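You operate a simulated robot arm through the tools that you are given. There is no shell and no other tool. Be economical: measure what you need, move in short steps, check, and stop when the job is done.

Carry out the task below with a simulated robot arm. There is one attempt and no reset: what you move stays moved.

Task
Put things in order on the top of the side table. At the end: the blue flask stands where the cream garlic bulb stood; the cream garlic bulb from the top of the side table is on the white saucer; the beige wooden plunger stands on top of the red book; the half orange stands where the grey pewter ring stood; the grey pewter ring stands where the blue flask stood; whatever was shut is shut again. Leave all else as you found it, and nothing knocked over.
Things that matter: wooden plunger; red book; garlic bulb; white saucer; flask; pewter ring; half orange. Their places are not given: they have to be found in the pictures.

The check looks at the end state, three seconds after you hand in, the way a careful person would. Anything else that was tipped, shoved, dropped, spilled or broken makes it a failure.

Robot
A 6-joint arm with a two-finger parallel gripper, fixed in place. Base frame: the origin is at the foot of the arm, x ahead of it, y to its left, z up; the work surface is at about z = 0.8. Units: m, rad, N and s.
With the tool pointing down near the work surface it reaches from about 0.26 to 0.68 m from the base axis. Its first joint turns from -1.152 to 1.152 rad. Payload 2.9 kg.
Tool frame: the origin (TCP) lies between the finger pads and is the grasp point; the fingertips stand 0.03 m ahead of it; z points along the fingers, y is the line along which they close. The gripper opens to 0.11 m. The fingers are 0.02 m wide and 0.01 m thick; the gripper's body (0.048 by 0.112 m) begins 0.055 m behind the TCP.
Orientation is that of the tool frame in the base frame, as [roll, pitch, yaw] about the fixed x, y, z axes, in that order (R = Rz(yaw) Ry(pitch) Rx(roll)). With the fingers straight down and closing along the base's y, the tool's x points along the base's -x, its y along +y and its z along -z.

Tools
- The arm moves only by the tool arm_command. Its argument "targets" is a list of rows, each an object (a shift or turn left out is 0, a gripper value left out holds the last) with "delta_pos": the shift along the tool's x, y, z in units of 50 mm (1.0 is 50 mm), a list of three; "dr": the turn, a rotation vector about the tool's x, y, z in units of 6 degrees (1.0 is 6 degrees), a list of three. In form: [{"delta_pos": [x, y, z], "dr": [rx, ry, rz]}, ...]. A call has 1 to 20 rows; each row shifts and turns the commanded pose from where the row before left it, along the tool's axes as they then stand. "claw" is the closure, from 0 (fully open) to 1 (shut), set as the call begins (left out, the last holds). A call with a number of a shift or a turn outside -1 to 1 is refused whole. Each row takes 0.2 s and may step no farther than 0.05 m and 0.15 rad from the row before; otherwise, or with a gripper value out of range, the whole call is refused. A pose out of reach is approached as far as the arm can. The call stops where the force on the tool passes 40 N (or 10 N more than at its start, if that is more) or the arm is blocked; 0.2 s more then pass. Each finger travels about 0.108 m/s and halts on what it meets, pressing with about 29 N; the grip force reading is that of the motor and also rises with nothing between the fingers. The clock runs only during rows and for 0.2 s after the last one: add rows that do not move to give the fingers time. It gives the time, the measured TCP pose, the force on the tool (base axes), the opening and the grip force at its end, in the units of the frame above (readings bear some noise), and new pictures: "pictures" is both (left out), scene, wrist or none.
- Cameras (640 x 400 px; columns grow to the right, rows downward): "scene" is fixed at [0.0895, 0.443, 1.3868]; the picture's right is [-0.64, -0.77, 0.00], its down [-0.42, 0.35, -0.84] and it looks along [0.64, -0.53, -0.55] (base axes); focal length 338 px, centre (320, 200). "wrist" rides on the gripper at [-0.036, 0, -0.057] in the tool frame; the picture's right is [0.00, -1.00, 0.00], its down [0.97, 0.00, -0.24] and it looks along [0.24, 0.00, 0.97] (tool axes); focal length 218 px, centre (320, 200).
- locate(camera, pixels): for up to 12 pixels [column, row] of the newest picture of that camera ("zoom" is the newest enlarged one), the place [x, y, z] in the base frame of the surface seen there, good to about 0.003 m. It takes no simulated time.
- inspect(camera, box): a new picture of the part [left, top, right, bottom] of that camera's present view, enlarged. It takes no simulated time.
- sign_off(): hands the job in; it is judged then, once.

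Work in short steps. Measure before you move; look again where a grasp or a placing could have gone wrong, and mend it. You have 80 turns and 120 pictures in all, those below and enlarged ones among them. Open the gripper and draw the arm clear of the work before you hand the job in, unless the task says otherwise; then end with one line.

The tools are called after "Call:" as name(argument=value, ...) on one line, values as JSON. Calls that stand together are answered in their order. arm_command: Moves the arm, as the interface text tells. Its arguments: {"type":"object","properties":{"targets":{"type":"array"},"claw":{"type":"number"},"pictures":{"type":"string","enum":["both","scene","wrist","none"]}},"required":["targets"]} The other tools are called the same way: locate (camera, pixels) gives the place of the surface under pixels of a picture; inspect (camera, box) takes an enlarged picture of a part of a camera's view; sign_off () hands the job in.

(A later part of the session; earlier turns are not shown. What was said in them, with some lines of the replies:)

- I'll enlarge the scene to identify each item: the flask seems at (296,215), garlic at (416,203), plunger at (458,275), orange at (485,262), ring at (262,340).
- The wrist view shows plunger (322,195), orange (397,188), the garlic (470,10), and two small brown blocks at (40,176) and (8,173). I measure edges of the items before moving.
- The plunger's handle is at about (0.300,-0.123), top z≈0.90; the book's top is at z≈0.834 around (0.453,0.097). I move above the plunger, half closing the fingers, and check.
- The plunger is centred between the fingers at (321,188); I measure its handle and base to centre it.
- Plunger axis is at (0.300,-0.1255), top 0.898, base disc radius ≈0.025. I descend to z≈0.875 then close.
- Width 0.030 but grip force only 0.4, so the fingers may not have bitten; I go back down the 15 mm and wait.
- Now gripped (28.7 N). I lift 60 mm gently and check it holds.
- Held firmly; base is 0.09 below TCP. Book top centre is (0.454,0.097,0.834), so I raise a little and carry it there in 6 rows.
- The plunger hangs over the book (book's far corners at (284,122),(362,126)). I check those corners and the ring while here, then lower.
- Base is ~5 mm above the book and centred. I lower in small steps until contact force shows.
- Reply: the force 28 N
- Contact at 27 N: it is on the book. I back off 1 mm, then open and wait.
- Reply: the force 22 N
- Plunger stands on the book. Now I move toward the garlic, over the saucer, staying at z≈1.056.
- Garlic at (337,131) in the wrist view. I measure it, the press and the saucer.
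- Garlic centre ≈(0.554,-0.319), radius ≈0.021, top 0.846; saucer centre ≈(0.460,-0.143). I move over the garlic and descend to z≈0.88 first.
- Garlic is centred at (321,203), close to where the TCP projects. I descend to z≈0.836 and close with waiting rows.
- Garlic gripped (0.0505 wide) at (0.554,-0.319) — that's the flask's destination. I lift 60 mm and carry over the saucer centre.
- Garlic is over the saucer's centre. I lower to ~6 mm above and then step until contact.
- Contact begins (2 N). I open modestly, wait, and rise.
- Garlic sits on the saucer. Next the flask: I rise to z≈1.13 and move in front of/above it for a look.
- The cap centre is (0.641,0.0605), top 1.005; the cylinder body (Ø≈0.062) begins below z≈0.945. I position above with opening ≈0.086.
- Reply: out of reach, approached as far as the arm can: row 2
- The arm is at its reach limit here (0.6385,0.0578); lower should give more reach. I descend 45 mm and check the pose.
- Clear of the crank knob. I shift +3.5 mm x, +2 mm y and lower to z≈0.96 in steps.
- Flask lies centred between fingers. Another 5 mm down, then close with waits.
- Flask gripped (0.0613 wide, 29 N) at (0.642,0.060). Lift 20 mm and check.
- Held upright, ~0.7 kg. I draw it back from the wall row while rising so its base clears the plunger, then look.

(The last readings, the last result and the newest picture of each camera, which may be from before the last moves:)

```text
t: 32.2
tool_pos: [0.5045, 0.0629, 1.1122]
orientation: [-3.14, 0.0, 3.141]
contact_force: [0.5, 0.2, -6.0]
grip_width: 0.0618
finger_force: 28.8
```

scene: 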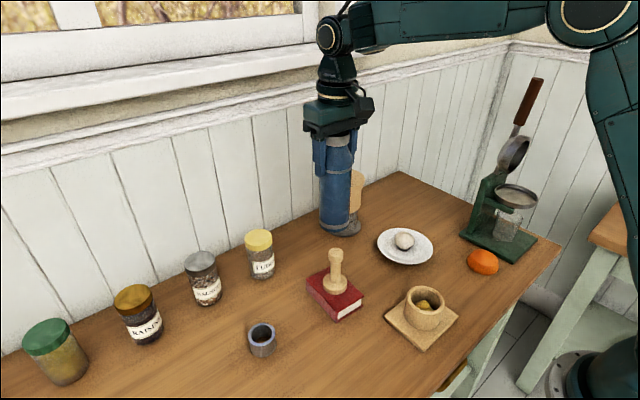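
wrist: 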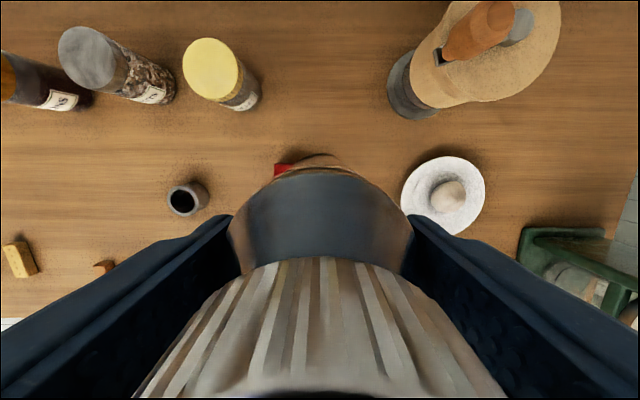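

Clear. I carry it along y to (0.515,-0.319) at this height.

Call:
arm_command(targets=[{"delta_pos": [0, -0.6, 0]}, {"delta_pos": [-0.026, -0.95, 0]}, {"delta_pos": [-0.026, -0.95, 0]}, {"delta_pos": [-0.026, -0.95, 0]}, {"delta_pos": [-0.026, -0.95, 0]}, {"delta_pos": [-0.026, -0.95, 0]}, {"delta_pos": [-0.026, -0.95, 0]}, {"delta_pos": [-0.026, -0.95, 0]}, {"delta_pos": [0, -0.39, 0]}, {"delta_pos": [0, 0, 0]}])

```text
t: 34.4
tool_pos: [0.5124, -0.3226, 1.1105]
orientation: [-3.141, 0.0, -3.141]
contact_force: [0.2, 0.2, -7.1]
grip_width: 0.0615
finger_force: 28.3
```

scene: 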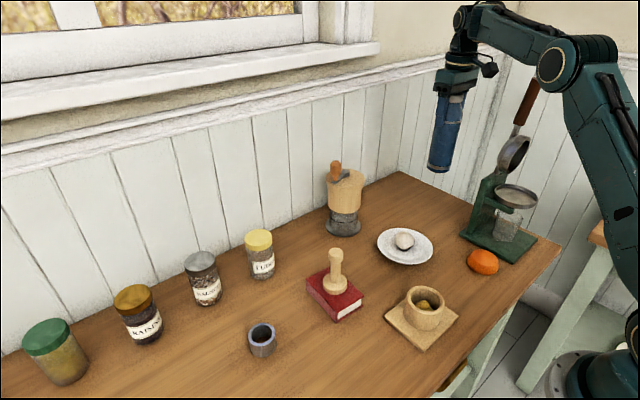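
wrist: 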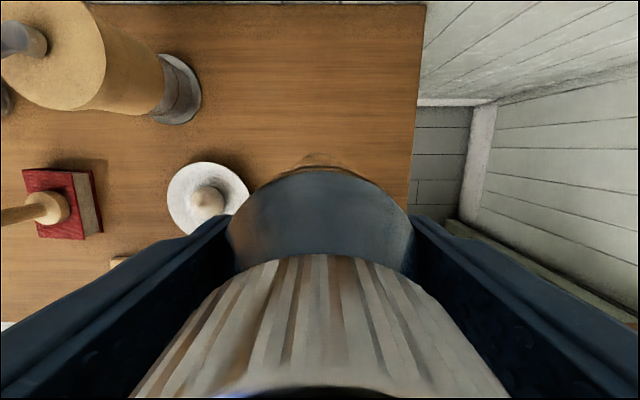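

Clear. Now to (0.554,-0.319) while lowering to z≈0.985.

Call:
arm_command(targets=[{"delta_pos": [0, 0.06, 0.7]}, {"delta_pos": [-0.43, 0, 0.7]}, {"delta_pos": [-0.4, 0, 0.6]}, {"delta_pos": [0, 0, 0.5]}, {"delta_pos": [0, 0, 0]}])

```text
t: 35.6
tool_pos: [0.5539, -0.3185, 0.9878]
orientation: [3.141, 0.001, 3.141]
contact_force: [0.4, -0.2, -6.2]
grip_width: 0.0616
finger_force: 29.5
```

scene: 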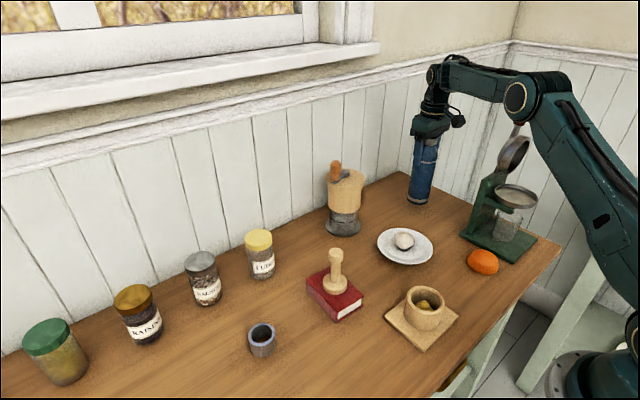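
wrist: 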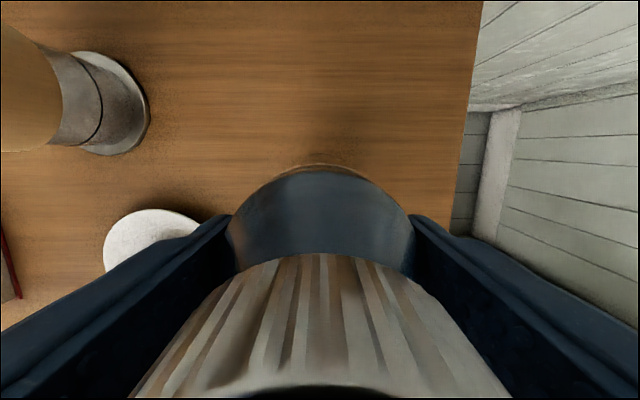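

On position. Lower to z≈0.960, then fine steps watching the vertical force (-6.5 N now).

Call:
arm_command(targets=[{"delta_pos": [0, 0, 0.3]}, {"delta_pos": [0, 0, 0.2]}, {"delta_pos": [0, 0, 0.05]}, {"delta_pos": [0, 0, 0]}], pictures="none")

Call:
arm_command(targets=[{"delta_pos": [0, 0, 0.02]}, {"delta_pos": [0, 0, 0]}], pictures="none")

```text
t: 36.6
tool_pos: [0.5556, -0.3176, 0.9607]
orientation: [3.141, 0.0, 3.141]
contact_force: [-0.4, 0.4, -6.6]
grip_width: 0.0616
finger_force: 29.2
```

```text
t: 37.2
tool_pos: [0.555, -0.3178, 0.9593]
orientation: [-3.141, 0.001, -3.141]
contact_force: [0.3, -0.1, -6.0]
grip_width: 0.062
finger_force: 29.2
```

Call:
arm_command(targets=[{"delta_pos": [0, 0, 0.02]}, {"delta_pos": [0, 0, 0.015]}, {"delta_pos": [0, 0, 0]}], pictures="none")

```text
t: 38.0
tool_pos: [0.5539, -0.319, 0.9579]
orientation: [-3.142, -0.002, 3.139]
contact_force: [-0.4, -0.6, -3.0]
grip_width: 0.0616
finger_force: 28.4
```

Contact is starting (-3.0 N). One more 0.5 mm, then open to ~0.086 and rise.

Call:
arm_command(targets=[{"delta_pos": [0, 0, 0.01]}, {"delta_pos": [0, 0, 0]}], pictures="none")

Call:
arm_command(targets=[{"delta_pos": [0, 0, 0]}, {"delta_pos": [0, 0, 0]}, {"delta_pos": [0, 0, 0]}, {"delta_pos": [0, 0, -0.4]}, {"delta_pos": [0, 0, -0.8]}, {"delta_pos": [0, 0, -0.9]}, {"delta_pos": [0, 0, -0.9]}, {"delta_pos": [0, 0, 0]}], claw=0.22)

```text
t: 38.6
tool_pos: [0.5546, -0.317, 0.9581]
orientation: [3.141, 0.001, -3.141]
contact_force: [1.5, 0.1, -0.2]
grip_width: 0.0618
finger_force: 29.0
```

```text
t: 40.4
tool_pos: [0.5502, -0.3185, 1.1037]
orientation: [-3.141, 0.0, -3.14]
contact_force: [-0.2, 0.3, -0.1]
grip_width: 0.0859
finger_force: 0.0
out of reach, approached as far as the arm can: row 7
```

scene: 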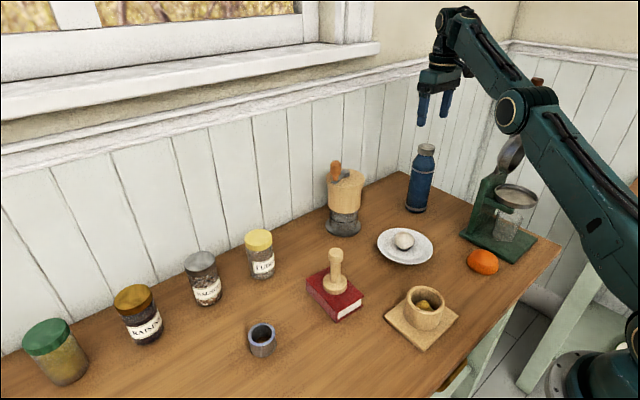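
wrist: 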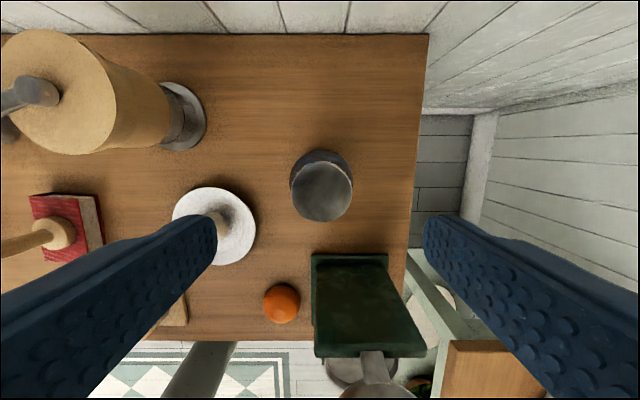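

Flask stands at the garlic's old place. Next the ring near (0.4545,0.278): I travel there at height and then descend to ~1.0.

Call:
arm_command(targets=[{"delta_pos": [0.5, 0.5, 0]}, {"delta_pos": [0.12, 0.95, 0]}, {"delta_pos": [0.12, 0.95, 0]}, {"delta_pos": [0.12, 0.95, 0]}, {"delta_pos": [0.12, 0.95, 0]}, {"delta_pos": [0.12, 0.95, 0]}, {"delta_pos": [0.12, 0.95, 0]}, {"delta_pos": [0.12, 0.95, 0]}, {"delta_pos": [0.12, 0.95, 0]}, {"delta_pos": [0.12, 0.95, 0]}, {"delta_pos": [0.12, 0.95, 0]}, {"delta_pos": [0.1, 0.95, 0]}, {"delta_pos": [0, 0.95, 0]}, {"delta_pos": [0, 0, 1]}, {"delta_pos": [0, 0, 1]}, {"delta_pos": [0, 0, 0]}], claw=0.35)

```text
t: 43.8
tool_pos: [0.4606, 0.2785, 1.0055]
orientation: [3.141, 0.0, -3.141]
contact_force: [0.1, -0.3, 0.3]
grip_width: 0.0715
finger_force: 0.1
```

scene: 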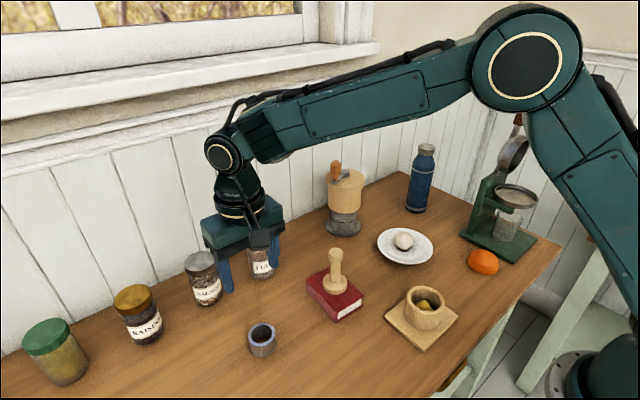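
wrist: 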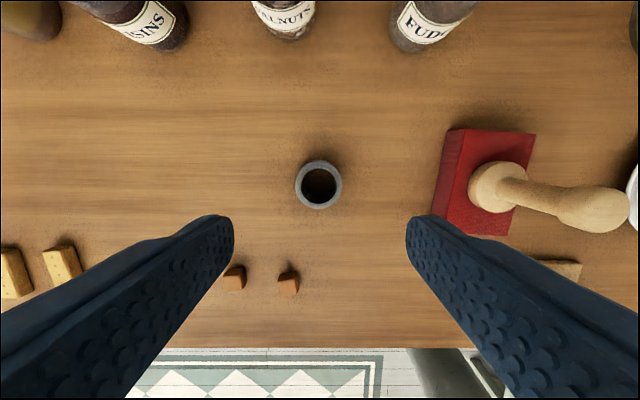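

Ring at (319,184). I measure its rim.

Call:
locate(camera="wrist", pixels=[[298, 184], [340, 184], [319, 164], [319, 206], [319, 184], [305, 170], [333, 199], [289, 280], [480, 130], [430, 30]])

Call:
inspect(camera="wrist", box=[270, 145, 370, 220])

```text
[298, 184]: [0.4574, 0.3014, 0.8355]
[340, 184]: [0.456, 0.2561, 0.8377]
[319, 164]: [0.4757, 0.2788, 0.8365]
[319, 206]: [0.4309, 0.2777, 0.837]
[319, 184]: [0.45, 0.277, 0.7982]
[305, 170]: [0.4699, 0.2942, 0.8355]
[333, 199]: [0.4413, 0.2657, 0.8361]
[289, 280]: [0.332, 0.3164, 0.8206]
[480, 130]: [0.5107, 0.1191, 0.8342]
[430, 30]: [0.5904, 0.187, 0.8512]
```

```text
5.33 times, centred on (320, 182) of wrist
```

zoom: 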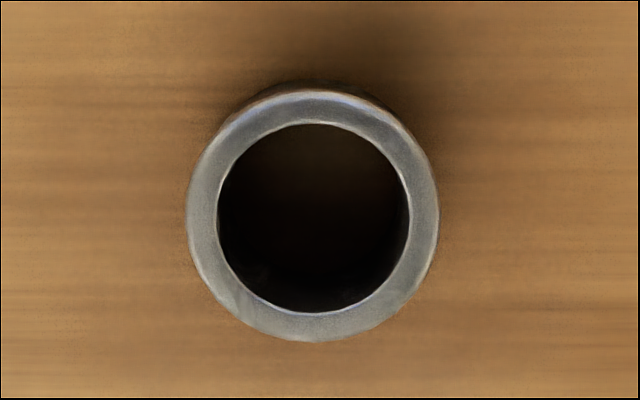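

Ring centre ≈(0.4535,0.2785), outer Ø≈0.047, top 0.836. I shift and descend to z≈0.836, then close.

Call:
arm_command(targets=[{"delta_pos": [0.13, 0, 0.8]}, {"delta_pos": [0, 0, 0.9]}, {"delta_pos": [0, 0, 0.9]}, {"delta_pos": [0, 0, 0.5]}, {"delta_pos": [0, 0, 0.27]}, {"delta_pos": [0, 0, 0]}], pictures="wrist")

```text
t: 45.2
tool_pos: [0.4552, 0.2792, 0.8379]
orientation: [3.141, -0.001, -3.14]
contact_force: [-0.7, -0.1, 0.1]
grip_width: 0.0712
finger_force: 0.1
```

wrist: 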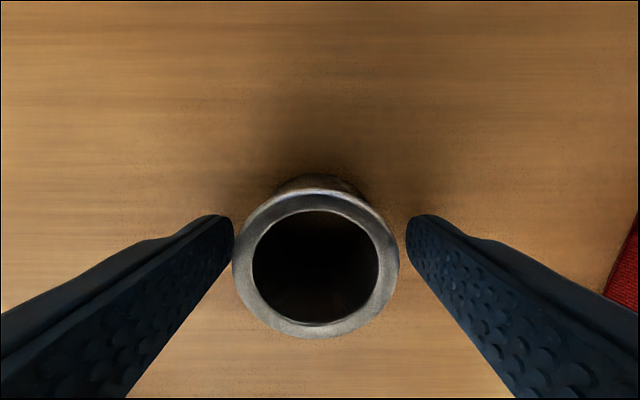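

Ring centred within ~1 mm (rim 232–399). I nudge +1 mm y and close.

Call:
arm_command(targets=[{"delta_pos": [0, 0.02, 0.03]}, {"delta_pos": [0, 0, 0]}, {"delta_pos": [0, 0, 0]}, {"delta_pos": [0, 0, 0]}, {"delta_pos": [0, 0, 0]}, {"delta_pos": [0, 0, 0]}], claw=1, pictures="wrist")

```text
t: 46.6
tool_pos: [0.4563, 0.2789, 0.8372]
orientation: [3.138, 0.003, 3.141]
contact_force: [-0.1, -9.7, 23.9]
grip_width: 0.0504
finger_force: 28.8
```

wrist: 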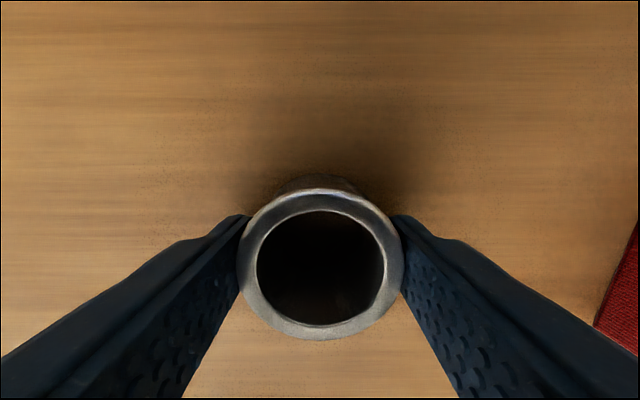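

Gripped at 0.0504; some reaction force from closing. I lift 20 mm and look.

Call:
arm_command(targets=[{"delta_pos": [0, 0, -0.1]}, {"delta_pos": [0, 0, -0.3]}, {"delta_pos": [0, 0, 0]}])

Call:
inspect(camera="scene", box=[200, 240, 330, 380])

```text
t: 47.4
tool_pos: [0.4545, 0.2789, 0.8554]
orientation: [-3.141, -0.002, 3.14]
contact_force: [0.1, 0.6, -0.8]
grip_width: 0.0504
finger_force: 28.9
```

scene: 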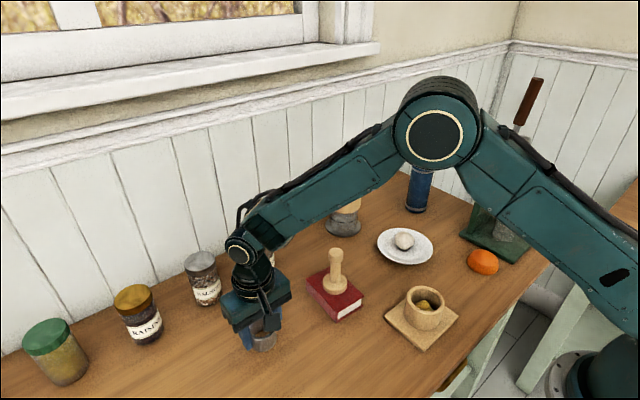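
wrist: 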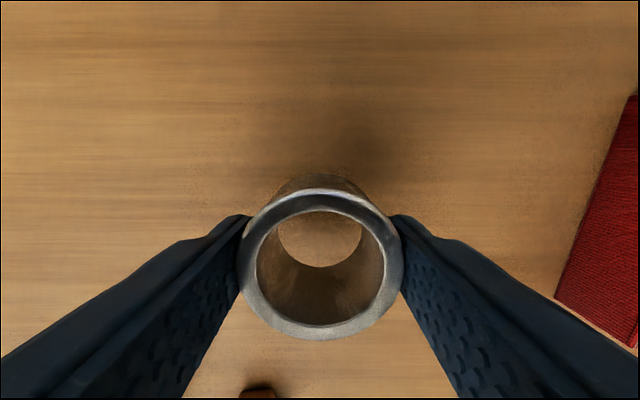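

```text
2.86 times, centred on (265, 310) of scene
```

zoom: 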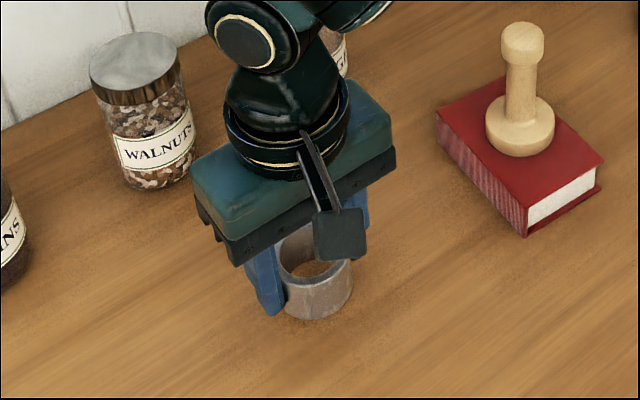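

Ring lifted level. I raise to z≈1.0 and carry it to (0.60,0.0605), clear of jar lids and plunger.

Call:
arm_command(targets=[{"delta_pos": [0, 0, -0.9]}, {"delta_pos": [0, 0, -1]}, {"delta_pos": [0, 0, -1]}, {"delta_pos": [-0.487, -0.728, 0]}, {"delta_pos": [-0.487, -0.728, 0]}, {"delta_pos": [-0.487, -0.728, 0]}, {"delta_pos": [-0.487, -0.728, 0]}, {"delta_pos": [-0.487, -0.728, 0]}, {"delta_pos": [-0.487, -0.728, 0]}, {"delta_pos": [0, 0, 0]}])

```text
t: 49.6
tool_pos: [0.6002, 0.0614, 1.0021]
orientation: [-3.141, -0.001, -3.141]
contact_force: [-1.3, -0.3, -1.7]
grip_width: 0.0503
finger_force: 29.5
```

scene: 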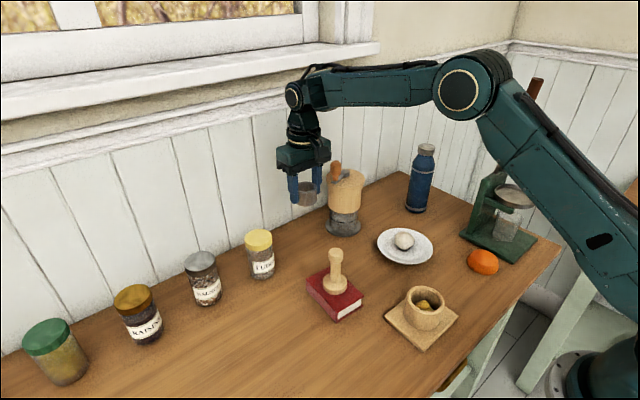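
wrist: 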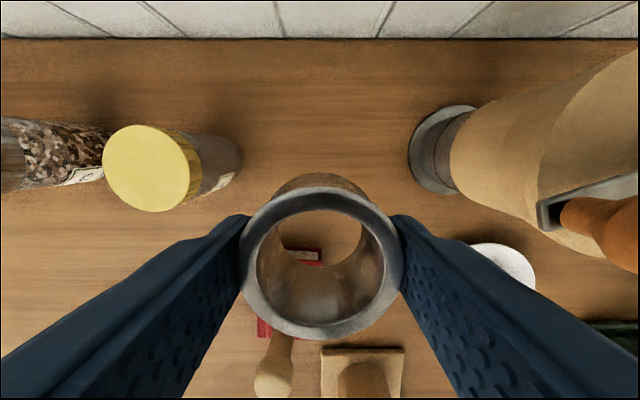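

I check clearances beside the descent: the crank knob (565,215), grinder foot (412,150), jar lid edge (190,175).

Call:
locate(camera="wrist", pixels=[[563, 215], [542, 210], [412, 150], [455, 165], [188, 175], [234, 165], [540, 170]])

```text
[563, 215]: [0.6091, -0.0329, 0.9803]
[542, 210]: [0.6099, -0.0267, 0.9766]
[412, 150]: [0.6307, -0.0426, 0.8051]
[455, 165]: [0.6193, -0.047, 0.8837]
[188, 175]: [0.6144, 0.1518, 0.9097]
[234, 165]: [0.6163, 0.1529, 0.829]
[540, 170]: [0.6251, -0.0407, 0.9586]
```

All clear by >25 mm. I move to x≈0.6415 and lower to z≈0.845.

Call:
arm_command(targets=[{"delta_pos": [-0.42, -0.01, 0.3]}, {"delta_pos": [-0.41, 0, 0.3]}, {"delta_pos": [0, 0, 0.7]}, {"delta_pos": [0, 0, 0.8]}, {"delta_pos": [0, 0, 0.7]}, {"delta_pos": [0, 0, 0.32]}, {"delta_pos": [0, 0, 0]}])

```text
t: 51.2
tool_pos: [0.6433, 0.0616, 0.8441]
orientation: [3.141, 0.0, 3.142]
contact_force: [-1.1, 0.4, -1.0]
grip_width: 0.0504
finger_force: 28.6
```

scene: 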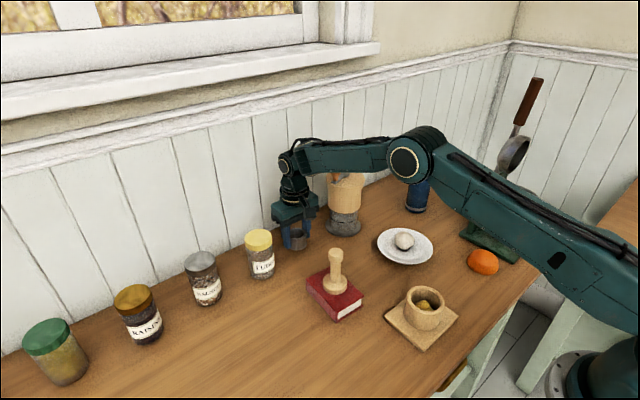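
wrist: 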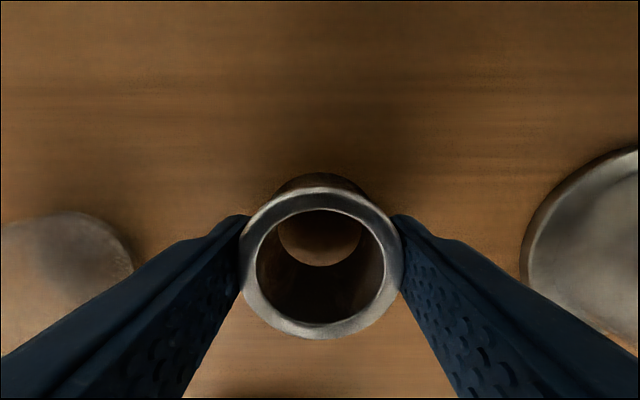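

Good position. I lower in ~1.5 mm steps to contact.

Call:
arm_command(targets=[{"delta_pos": [0, 0, 0.05]}, {"delta_pos": [0, 0, 0.04]}, {"delta_pos": [0, 0, 0.03]}, {"delta_pos": [0, 0, 0]}], pictures="none")

```text
t: 52.2
tool_pos: [0.6419, 0.0608, 0.8381]
orientation: [-3.141, 0.0, -3.141]
contact_force: [-0.1, 1.0, -1.4]
grip_width: 0.0504
finger_force: 28.4
```

Call:
arm_command(targets=[{"delta_pos": [0, 0, 0.025]}, {"delta_pos": [0, 0, 0]}], pictures="none")

```text
t: 52.8
tool_pos: [0.6408, 0.0615, 0.8368]
orientation: [3.142, 0.001, 3.14]
contact_force: [-0.1, 1.0, -1.7]
grip_width: 0.0502
finger_force: 28.7
```

Call:
arm_command(targets=[{"delta_pos": [0, 0, 0.02]}, {"delta_pos": [0, 0, 0]}], pictures="wrist")

```text
t: 53.4
tool_pos: [0.6415, 0.0611, 0.8366]
orientation: [3.141, 0.0, 3.141]
contact_force: [0.3, 0.8, -1.8]
grip_width: 0.0503
finger_force: 29.4
```

wrist: 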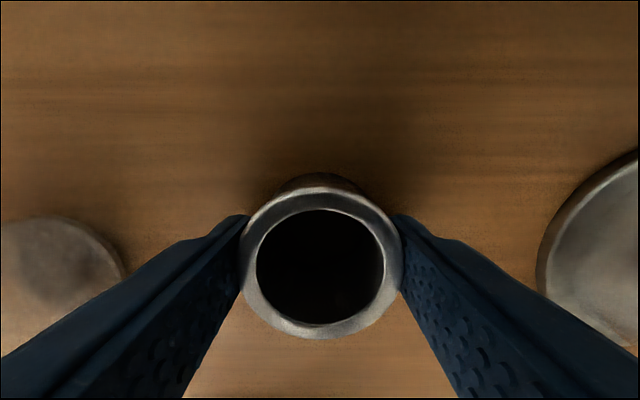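

Nearly touching. Another 0.7 mm, then check force.

Call:
arm_command(targets=[{"delta_pos": [0, 0, 0.014]}, {"delta_pos": [0, 0, 0]}], pictures="none")

```text
t: 54.0
tool_pos: [0.6417, 0.0613, 0.8363]
orientation: [3.141, 0.003, -3.141]
contact_force: [-0.8, 1.8, 4.5]
grip_width: 0.0503
finger_force: 28.8
```

Contact (4.5 N). Release to ~0.07 and rise well above the crank height.

Call:
arm_command(targets=[{"delta_pos": [0, 0, 0]}, {"delta_pos": [0, 0, 0]}, {"delta_pos": [0, 0, 0]}, {"delta_pos": [0, 0, -0.5]}, {"delta_pos": [0, 0, -0.9]}, {"delta_pos": [0, 0, -0.9]}, {"delta_pos": [0.3, 0, -0.9]}, {"delta_pos": [0.9, 0, -0.3]}, {"delta_pos": [0, 0, 0]}], claw=0.35)

```text
t: 56.0
tool_pos: [0.579, 0.0599, 1.0082]
orientation: [-3.141, 0.0, 3.141]
contact_force: [-0.2, -0.8, -0.4]
grip_width: 0.0715
finger_force: 0.0
```

scene: 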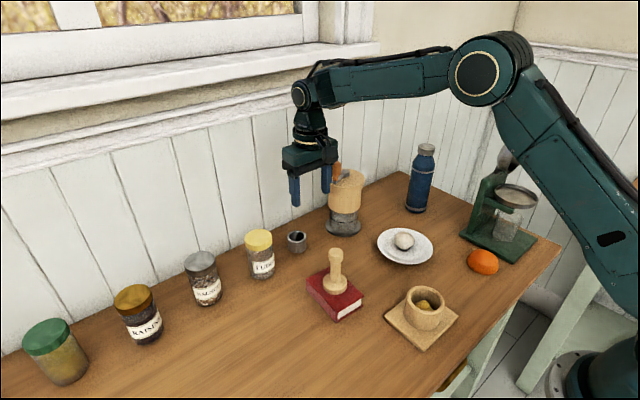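
wrist: 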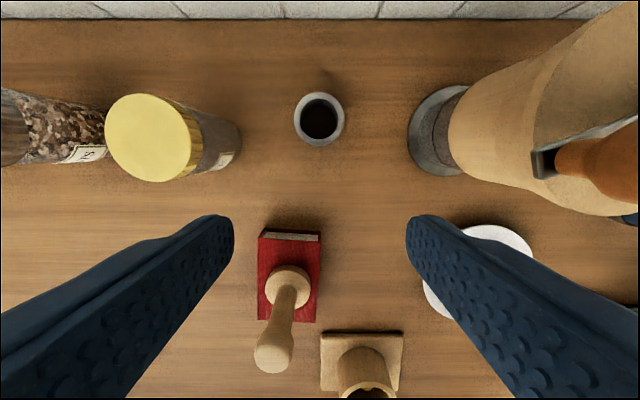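

Ring stands in the flask's old place. Now to the orange near (0.304,-0.24): I back off in x first, then go above it at z≈1.01.

Call:
arm_command(targets=[{"delta_pos": [0.9, 0, 0]}, {"delta_pos": [0.7, -0.6, 0]}, {"delta_pos": [0.6, -0.75, 0]}, {"delta_pos": [0.6, -0.75, 0]}, {"delta_pos": [0.6, -0.75, 0]}, {"delta_pos": [0.6, -0.75, 0]}, {"delta_pos": [0.6, -0.75, 0]}, {"delta_pos": [0.5, -0.8, 0]}, {"delta_pos": [0.28, -0.85, 0]}, {"delta_pos": [0, 0, 0]}])

```text
t: 58.2
tool_pos: [0.3118, -0.2365, 1.0098]
orientation: [-3.141, 0.001, -3.141]
contact_force: [0.5, 0.2, 0.2]
grip_width: 0.0715
finger_force: 0.1
```

scene: 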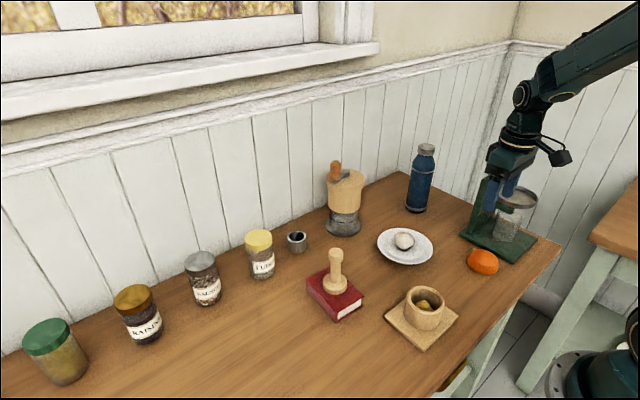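
wrist: 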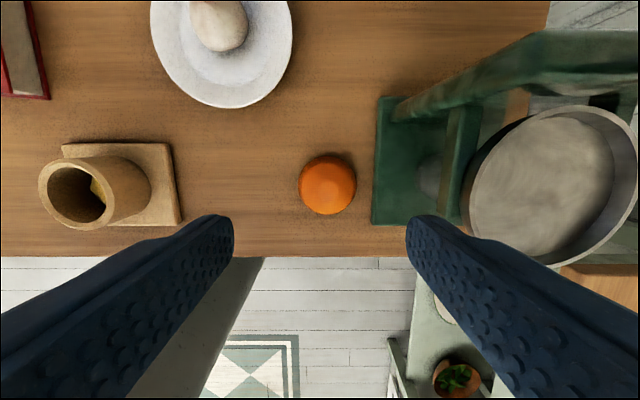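

Call:
locate(camera="wrist", pixels=[[327, 184], [301, 184], [354, 184], [327, 158], [327, 212], [374, 180], [378, 215], [462, 190], [442, 150], [400, 105], [465, 180], [360, 190]])

Call:
inspect(camera="wrist", box=[260, 90, 500, 240])

Call:
inspect(camera="scene", box=[440, 170, 560, 300])

```text
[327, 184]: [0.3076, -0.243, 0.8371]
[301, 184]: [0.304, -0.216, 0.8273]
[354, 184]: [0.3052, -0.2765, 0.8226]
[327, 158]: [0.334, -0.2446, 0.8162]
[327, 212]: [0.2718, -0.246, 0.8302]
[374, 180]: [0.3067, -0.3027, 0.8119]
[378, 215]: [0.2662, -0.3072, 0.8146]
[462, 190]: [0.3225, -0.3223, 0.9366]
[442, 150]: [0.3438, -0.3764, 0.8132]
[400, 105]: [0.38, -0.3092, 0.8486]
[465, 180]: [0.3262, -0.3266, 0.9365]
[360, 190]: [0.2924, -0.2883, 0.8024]
```

```text
2.67 times, centred on (380, 165) of wrist
```

zoom: 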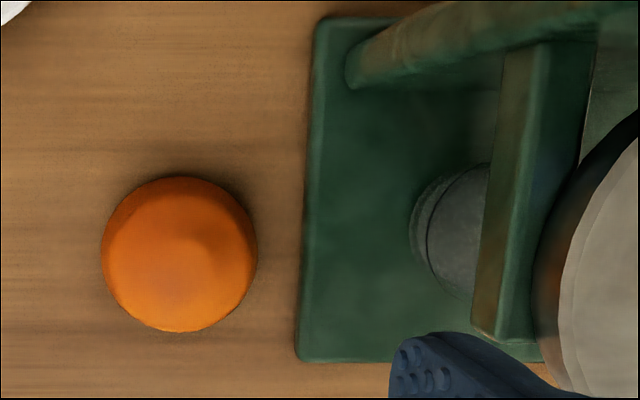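

```text
3.08 times, centred on (500, 235) of scene
```

zoom: 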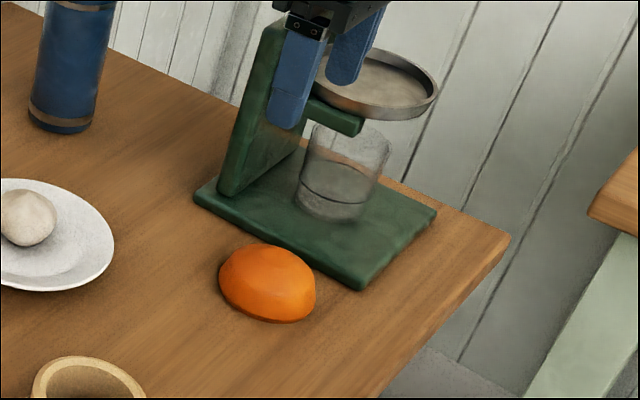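

Orange centre ≈(0.304,-0.246), Ø≈0.061, top 0.838; press base edge at y=-0.302 and dish rim at y=-0.322, so fingers along y fit with ~9 mm. I descend to z≈0.88 first with opening ≈0.075.

Call:
arm_command(targets=[{"delta_pos": [0.156, -0.19, 0.4]}, {"delta_pos": [0, 0, 0.8]}, {"delta_pos": [0, 0, 0.8]}, {"delta_pos": [0, 0, 0.6]}, {"delta_pos": [0, 0, 0]}], claw=0.32)

```text
t: 59.4
tool_pos: [0.3043, -0.2483, 0.8805]
orientation: [-3.141, -0.002, -3.141]
contact_force: [-0.8, -0.1, 0.2]
grip_width: 0.075
finger_force: 0.1
```

scene: 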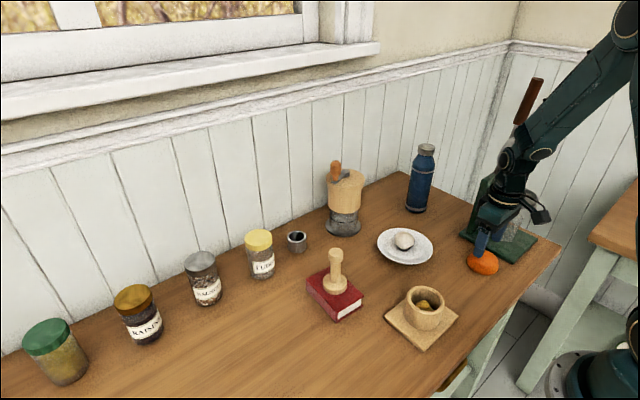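
wrist: 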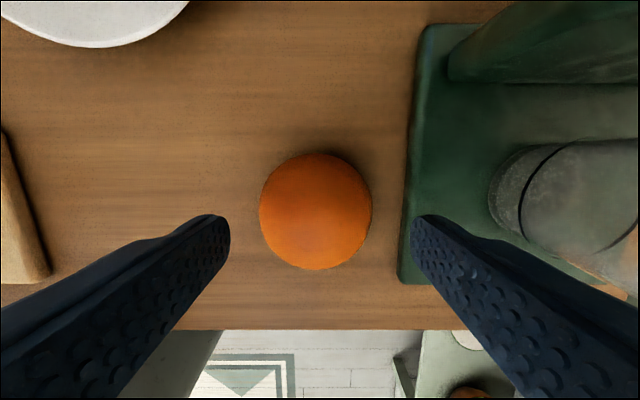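

Orange centre column is 315, so ~2 mm to +y. I shift +2 mm, descend to z≈0.835 and close.

Call:
arm_command(targets=[{"delta_pos": [0.02, 0.045, 0.4]}, {"delta_pos": [0, 0, 0.4]}, {"delta_pos": [0, 0, 0.1]}, {"delta_pos": [0, 0, 0]}], pictures="wrist")

```text
t: 60.4
tool_pos: [0.3036, -0.2463, 0.8356]
orientation: [3.142, 0.002, -3.141]
contact_force: [0.4, -0.4, 0.1]
grip_width: 0.0748
finger_force: 0.0
```

wrist: 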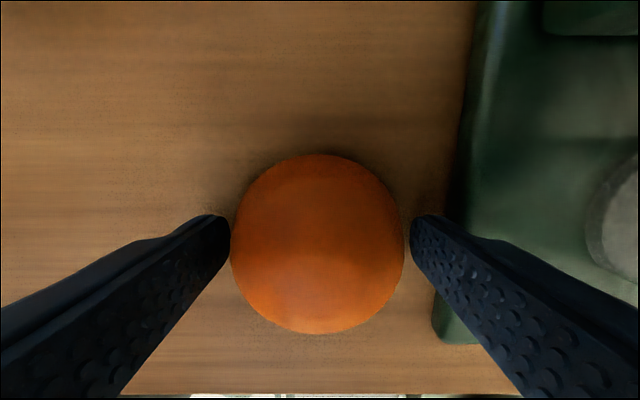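

Centred and clear of the press base. Close and wait.

Call:
arm_command(targets=[{"delta_pos": [0, 0, 0]}, {"delta_pos": [0, 0, 0]}, {"delta_pos": [0, 0, 0]}, {"delta_pos": [0, 0, 0]}], claw=1, pictures="none")

Call:
arm_command(targets=[{"delta_pos": [0, 0, -0.2]}, {"delta_pos": [0, 0, -0.3]}, {"delta_pos": [0, 0, 0]}])

```text
t: 61.4
tool_pos: [0.3028, -0.2454, 0.8349]
orientation: [-3.142, -0.001, 3.14]
contact_force: [-0.1, -0.4, 0.5]
grip_width: 0.0704
finger_force: 29.0
```

```text
t: 62.2
tool_pos: [0.3037, -0.2457, 0.861]
orientation: [3.14, -0.002, -3.141]
contact_force: [-0.2, -0.6, -0.5]
grip_width: 0.0707
finger_force: 29.1
```

scene: 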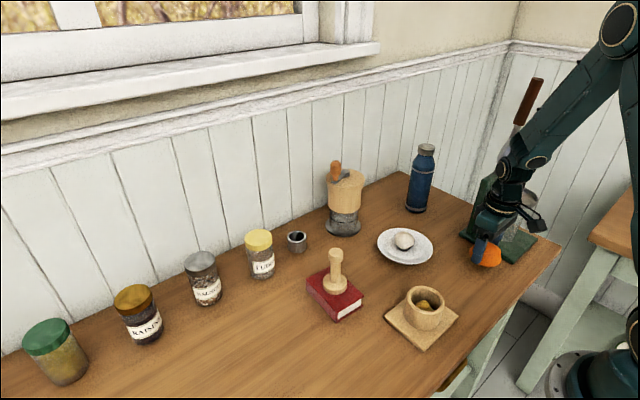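
wrist: 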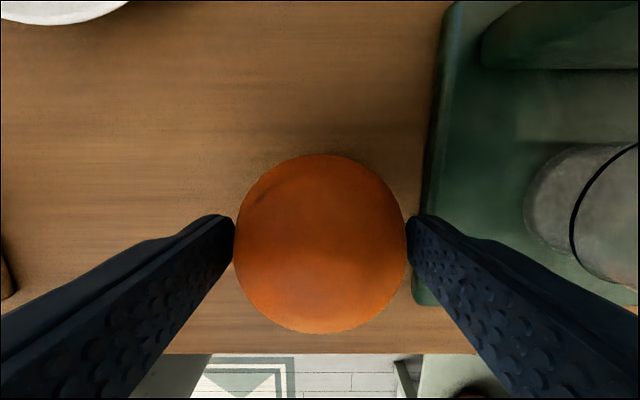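

Orange held. I raise to z≈1.02 and carry to the ring's old spot (0.4545,0.279).

Call:
arm_command(targets=[{"delta_pos": [0, 0, -0.8]}, {"delta_pos": [0, 0, -0.8]}, {"delta_pos": [0, 0, -0.8]}, {"delta_pos": [0, 0, -0.8]}, {"delta_pos": [-0.275, 0.954, 0]}, {"delta_pos": [-0.275, 0.954, 0]}, {"delta_pos": [-0.275, 0.954, 0]}, {"delta_pos": [-0.275, 0.954, 0]}, {"delta_pos": [-0.275, 0.954, 0]}, {"delta_pos": [-0.275, 0.954, 0]}, {"delta_pos": [-0.275, 0.954, 0]}, {"delta_pos": [-0.275, 0.954, 0]}, {"delta_pos": [-0.275, 0.954, 0]}, {"delta_pos": [-0.275, 0.954, 0]}, {"delta_pos": [-0.275, 0.954, 0]}, {"delta_pos": [0, 0, 0]}])

```text
t: 65.6
tool_pos: [0.4541, 0.2818, 1.0202]
orientation: [-3.141, 0.0, -3.14]
contact_force: [-0.5, 0.3, -1.9]
grip_width: 0.07
finger_force: 28.8
```

scene: 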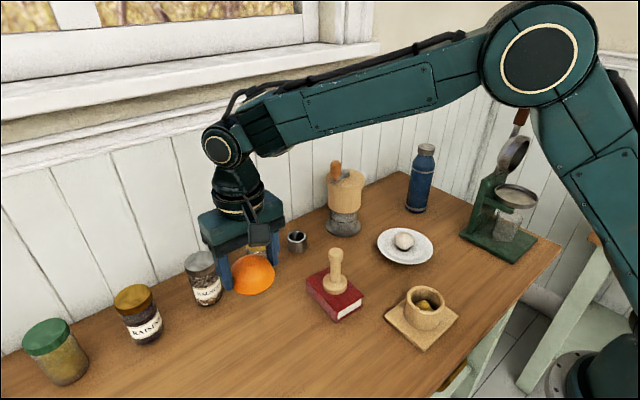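
wrist: 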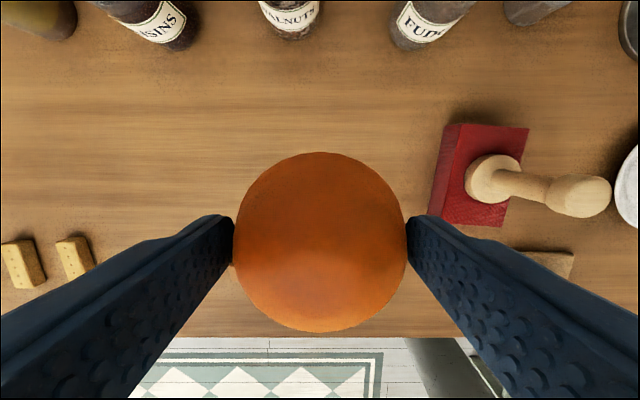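

Over the place. I lower to z≈0.842.

Call:
arm_command(targets=[{"delta_pos": [0, -0.03, 0.9]}, {"delta_pos": [0, 0, 0.9]}, {"delta_pos": [0, 0, 0.9]}, {"delta_pos": [0, 0, 0.6]}, {"delta_pos": [0, 0, 0.25]}, {"delta_pos": [0, 0, 0]}])

```text
t: 67.0
tool_pos: [0.4544, 0.2777, 0.8414]
orientation: [3.141, -0.001, -3.141]
contact_force: [0.8, -0.3, -1.1]
grip_width: 0.0703
finger_force: 29.3
```

scene: 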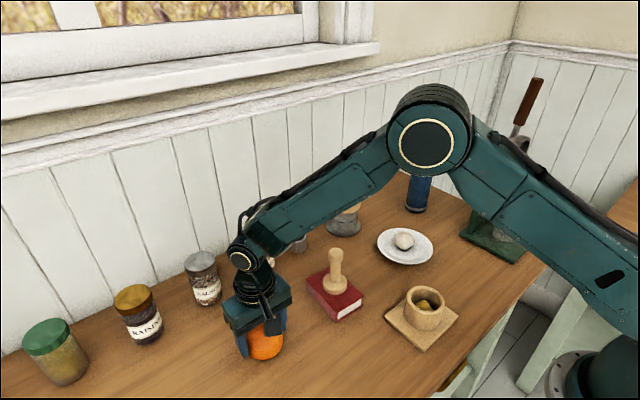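
wrist: 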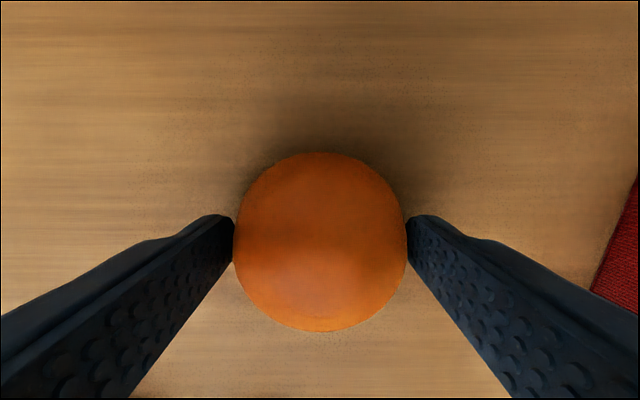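

Good. Lower in small steps to contact.

Call:
arm_command(targets=[{"delta_pos": [0, 0.02, 0.05]}, {"delta_pos": [0, 0, 0.04]}, {"delta_pos": [0, 0, 0.03]}, {"delta_pos": [0, 0, 0]}], pictures="none")

Call:
arm_command(targets=[{"delta_pos": [0, 0, 0.015]}, {"delta_pos": [0, 0, 0]}], pictures="none")

```text
t: 68.0
tool_pos: [0.4547, 0.2781, 0.8358]
orientation: [-3.141, 0.0, 3.139]
contact_force: [0.0, 0.2, -1.5]
grip_width: 0.0701
finger_force: 29.0
```

```text
t: 68.6
tool_pos: [0.4541, 0.2794, 0.8354]
orientation: [3.142, 0.0, -3.141]
contact_force: [0.1, -0.3, 1.4]
grip_width: 0.0704
finger_force: 28.8
```

Touching (force rose to +1.4 N). Release to ~0.09 and rise, backing away.

Call:
arm_command(targets=[{"delta_pos": [0, 0, 0]}, {"delta_pos": [0, 0, 0]}, {"delta_pos": [0, 0, 0]}, {"delta_pos": [0, 0, -0.5]}, {"delta_pos": [0, 0, -0.9]}, {"delta_pos": [0, 0, -0.9]}, {"delta_pos": [0, 0, -0.9]}, {"delta_pos": [0, 0, -0.9]}, {"delta_pos": [0.9, 0, 0]}, {"delta_pos": [0.9, 0, 0]}, {"delta_pos": [0.3, -0.9, 0]}, {"delta_pos": [0.3, -0.9, 0]}, {"delta_pos": [0, -0.9, 0]}, {"delta_pos": [0, -0.9, 0]}, {"delta_pos": [0, -0.9, 0]}, {"delta_pos": [0, -0.9, 0]}, {"delta_pos": [0, 0, 0]}], claw=0.15)

Call:
inspect(camera="scene", box=[220, 130, 560, 370])

Call:
locate(camera="scene", pixels=[[426, 149], [404, 241], [336, 255], [297, 236], [262, 335], [485, 260]])

```text
t: 72.2
tool_pos: [0.3366, 0.0089, 1.0379]
orientation: [-3.14, 0.0, -3.14]
contact_force: [-0.8, 0.1, -1.1]
grip_width: 0.0936
finger_force: 0.0
```

scene: 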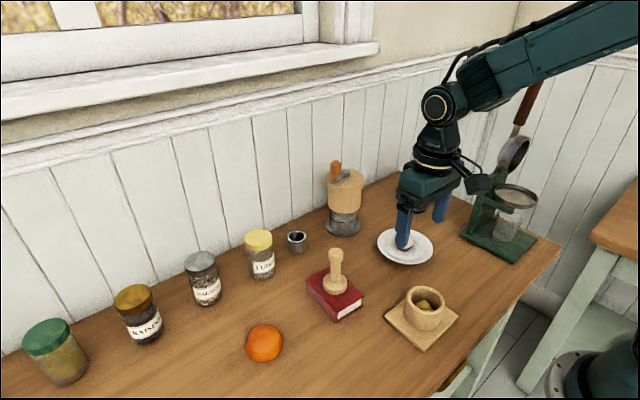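
wrist: 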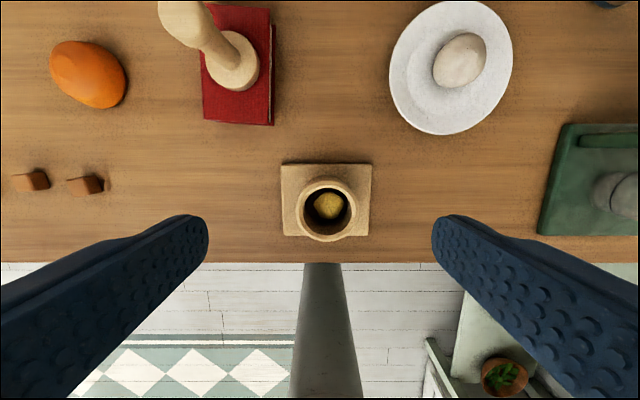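

```text
1.67 times, centred on (390, 250) of scene
```

zoom: 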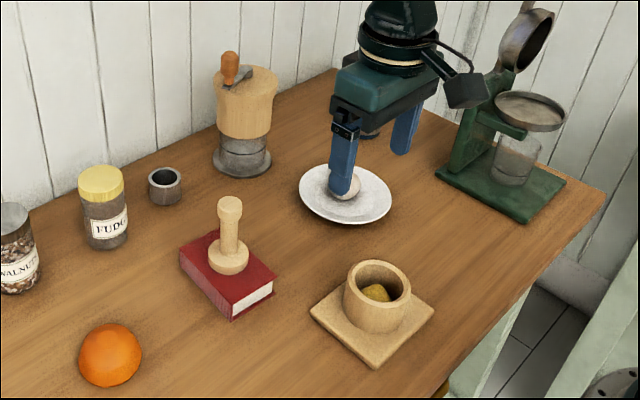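

```text
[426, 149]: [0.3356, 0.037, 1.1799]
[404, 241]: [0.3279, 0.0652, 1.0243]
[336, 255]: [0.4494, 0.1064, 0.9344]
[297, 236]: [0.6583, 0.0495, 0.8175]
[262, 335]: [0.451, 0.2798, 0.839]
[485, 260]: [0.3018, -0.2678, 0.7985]
```

All items look placed. I raise the arm clear toward its starting pose, open fully, and take a last look at the flask and garlic.

Call:
arm_command(targets=[{"delta_pos": [0, 0, -0.7]}, {"delta_pos": [0, -0.8, -0.6]}, {"delta_pos": [0, -0.9, 0]}, {"delta_pos": [0, -0.9, 0]}, {"delta_pos": [0, 0, 0]}], claw=0)

Call:
inspect(camera="scene", box=[220, 130, 560, 370])

Call:
locate(camera="scene", pixels=[[426, 147], [404, 241], [336, 255]])

```text
t: 73.4
tool_pos: [0.3363, -0.1198, 1.105]
orientation: [-3.141, -0.001, 3.141]
contact_force: [0.6, -0.4, 0.8]
grip_width: 0.1098
finger_force: 0.0
```

scene: 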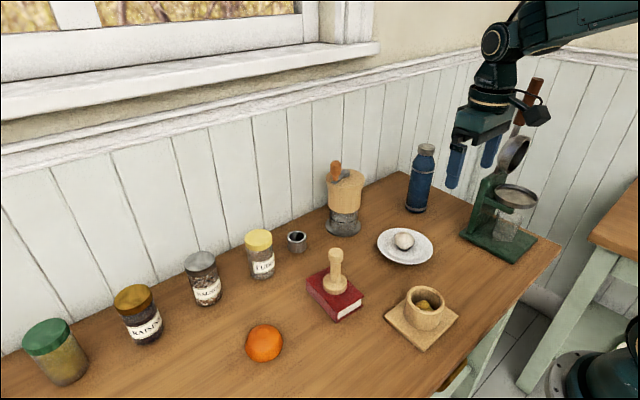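
wrist: 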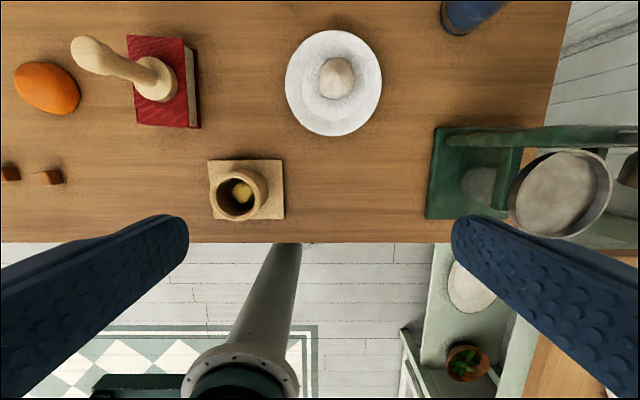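

```text
1.67 times, centred on (390, 250) of scene
```

zoom: 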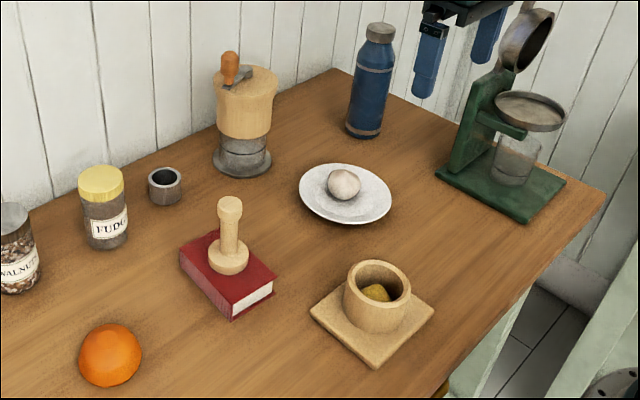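

```text
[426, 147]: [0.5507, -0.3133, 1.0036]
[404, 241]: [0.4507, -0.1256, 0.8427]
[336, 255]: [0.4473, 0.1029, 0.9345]
```

Everything stands in its place (flask at (0.55,-0.315), garlic on saucer, plunger on book, ring and orange swapped in), and the arm is clear with the gripper open. I hand in.

Call:
sign_off()

```text
The job is handed in.
```

The flask, garlic bulb, plunger, pewter ring and half orange are all in their new places; the last pictures show nothing knocked over, nothing had to be opened, and I handed in with the gripper open and the arm clear.
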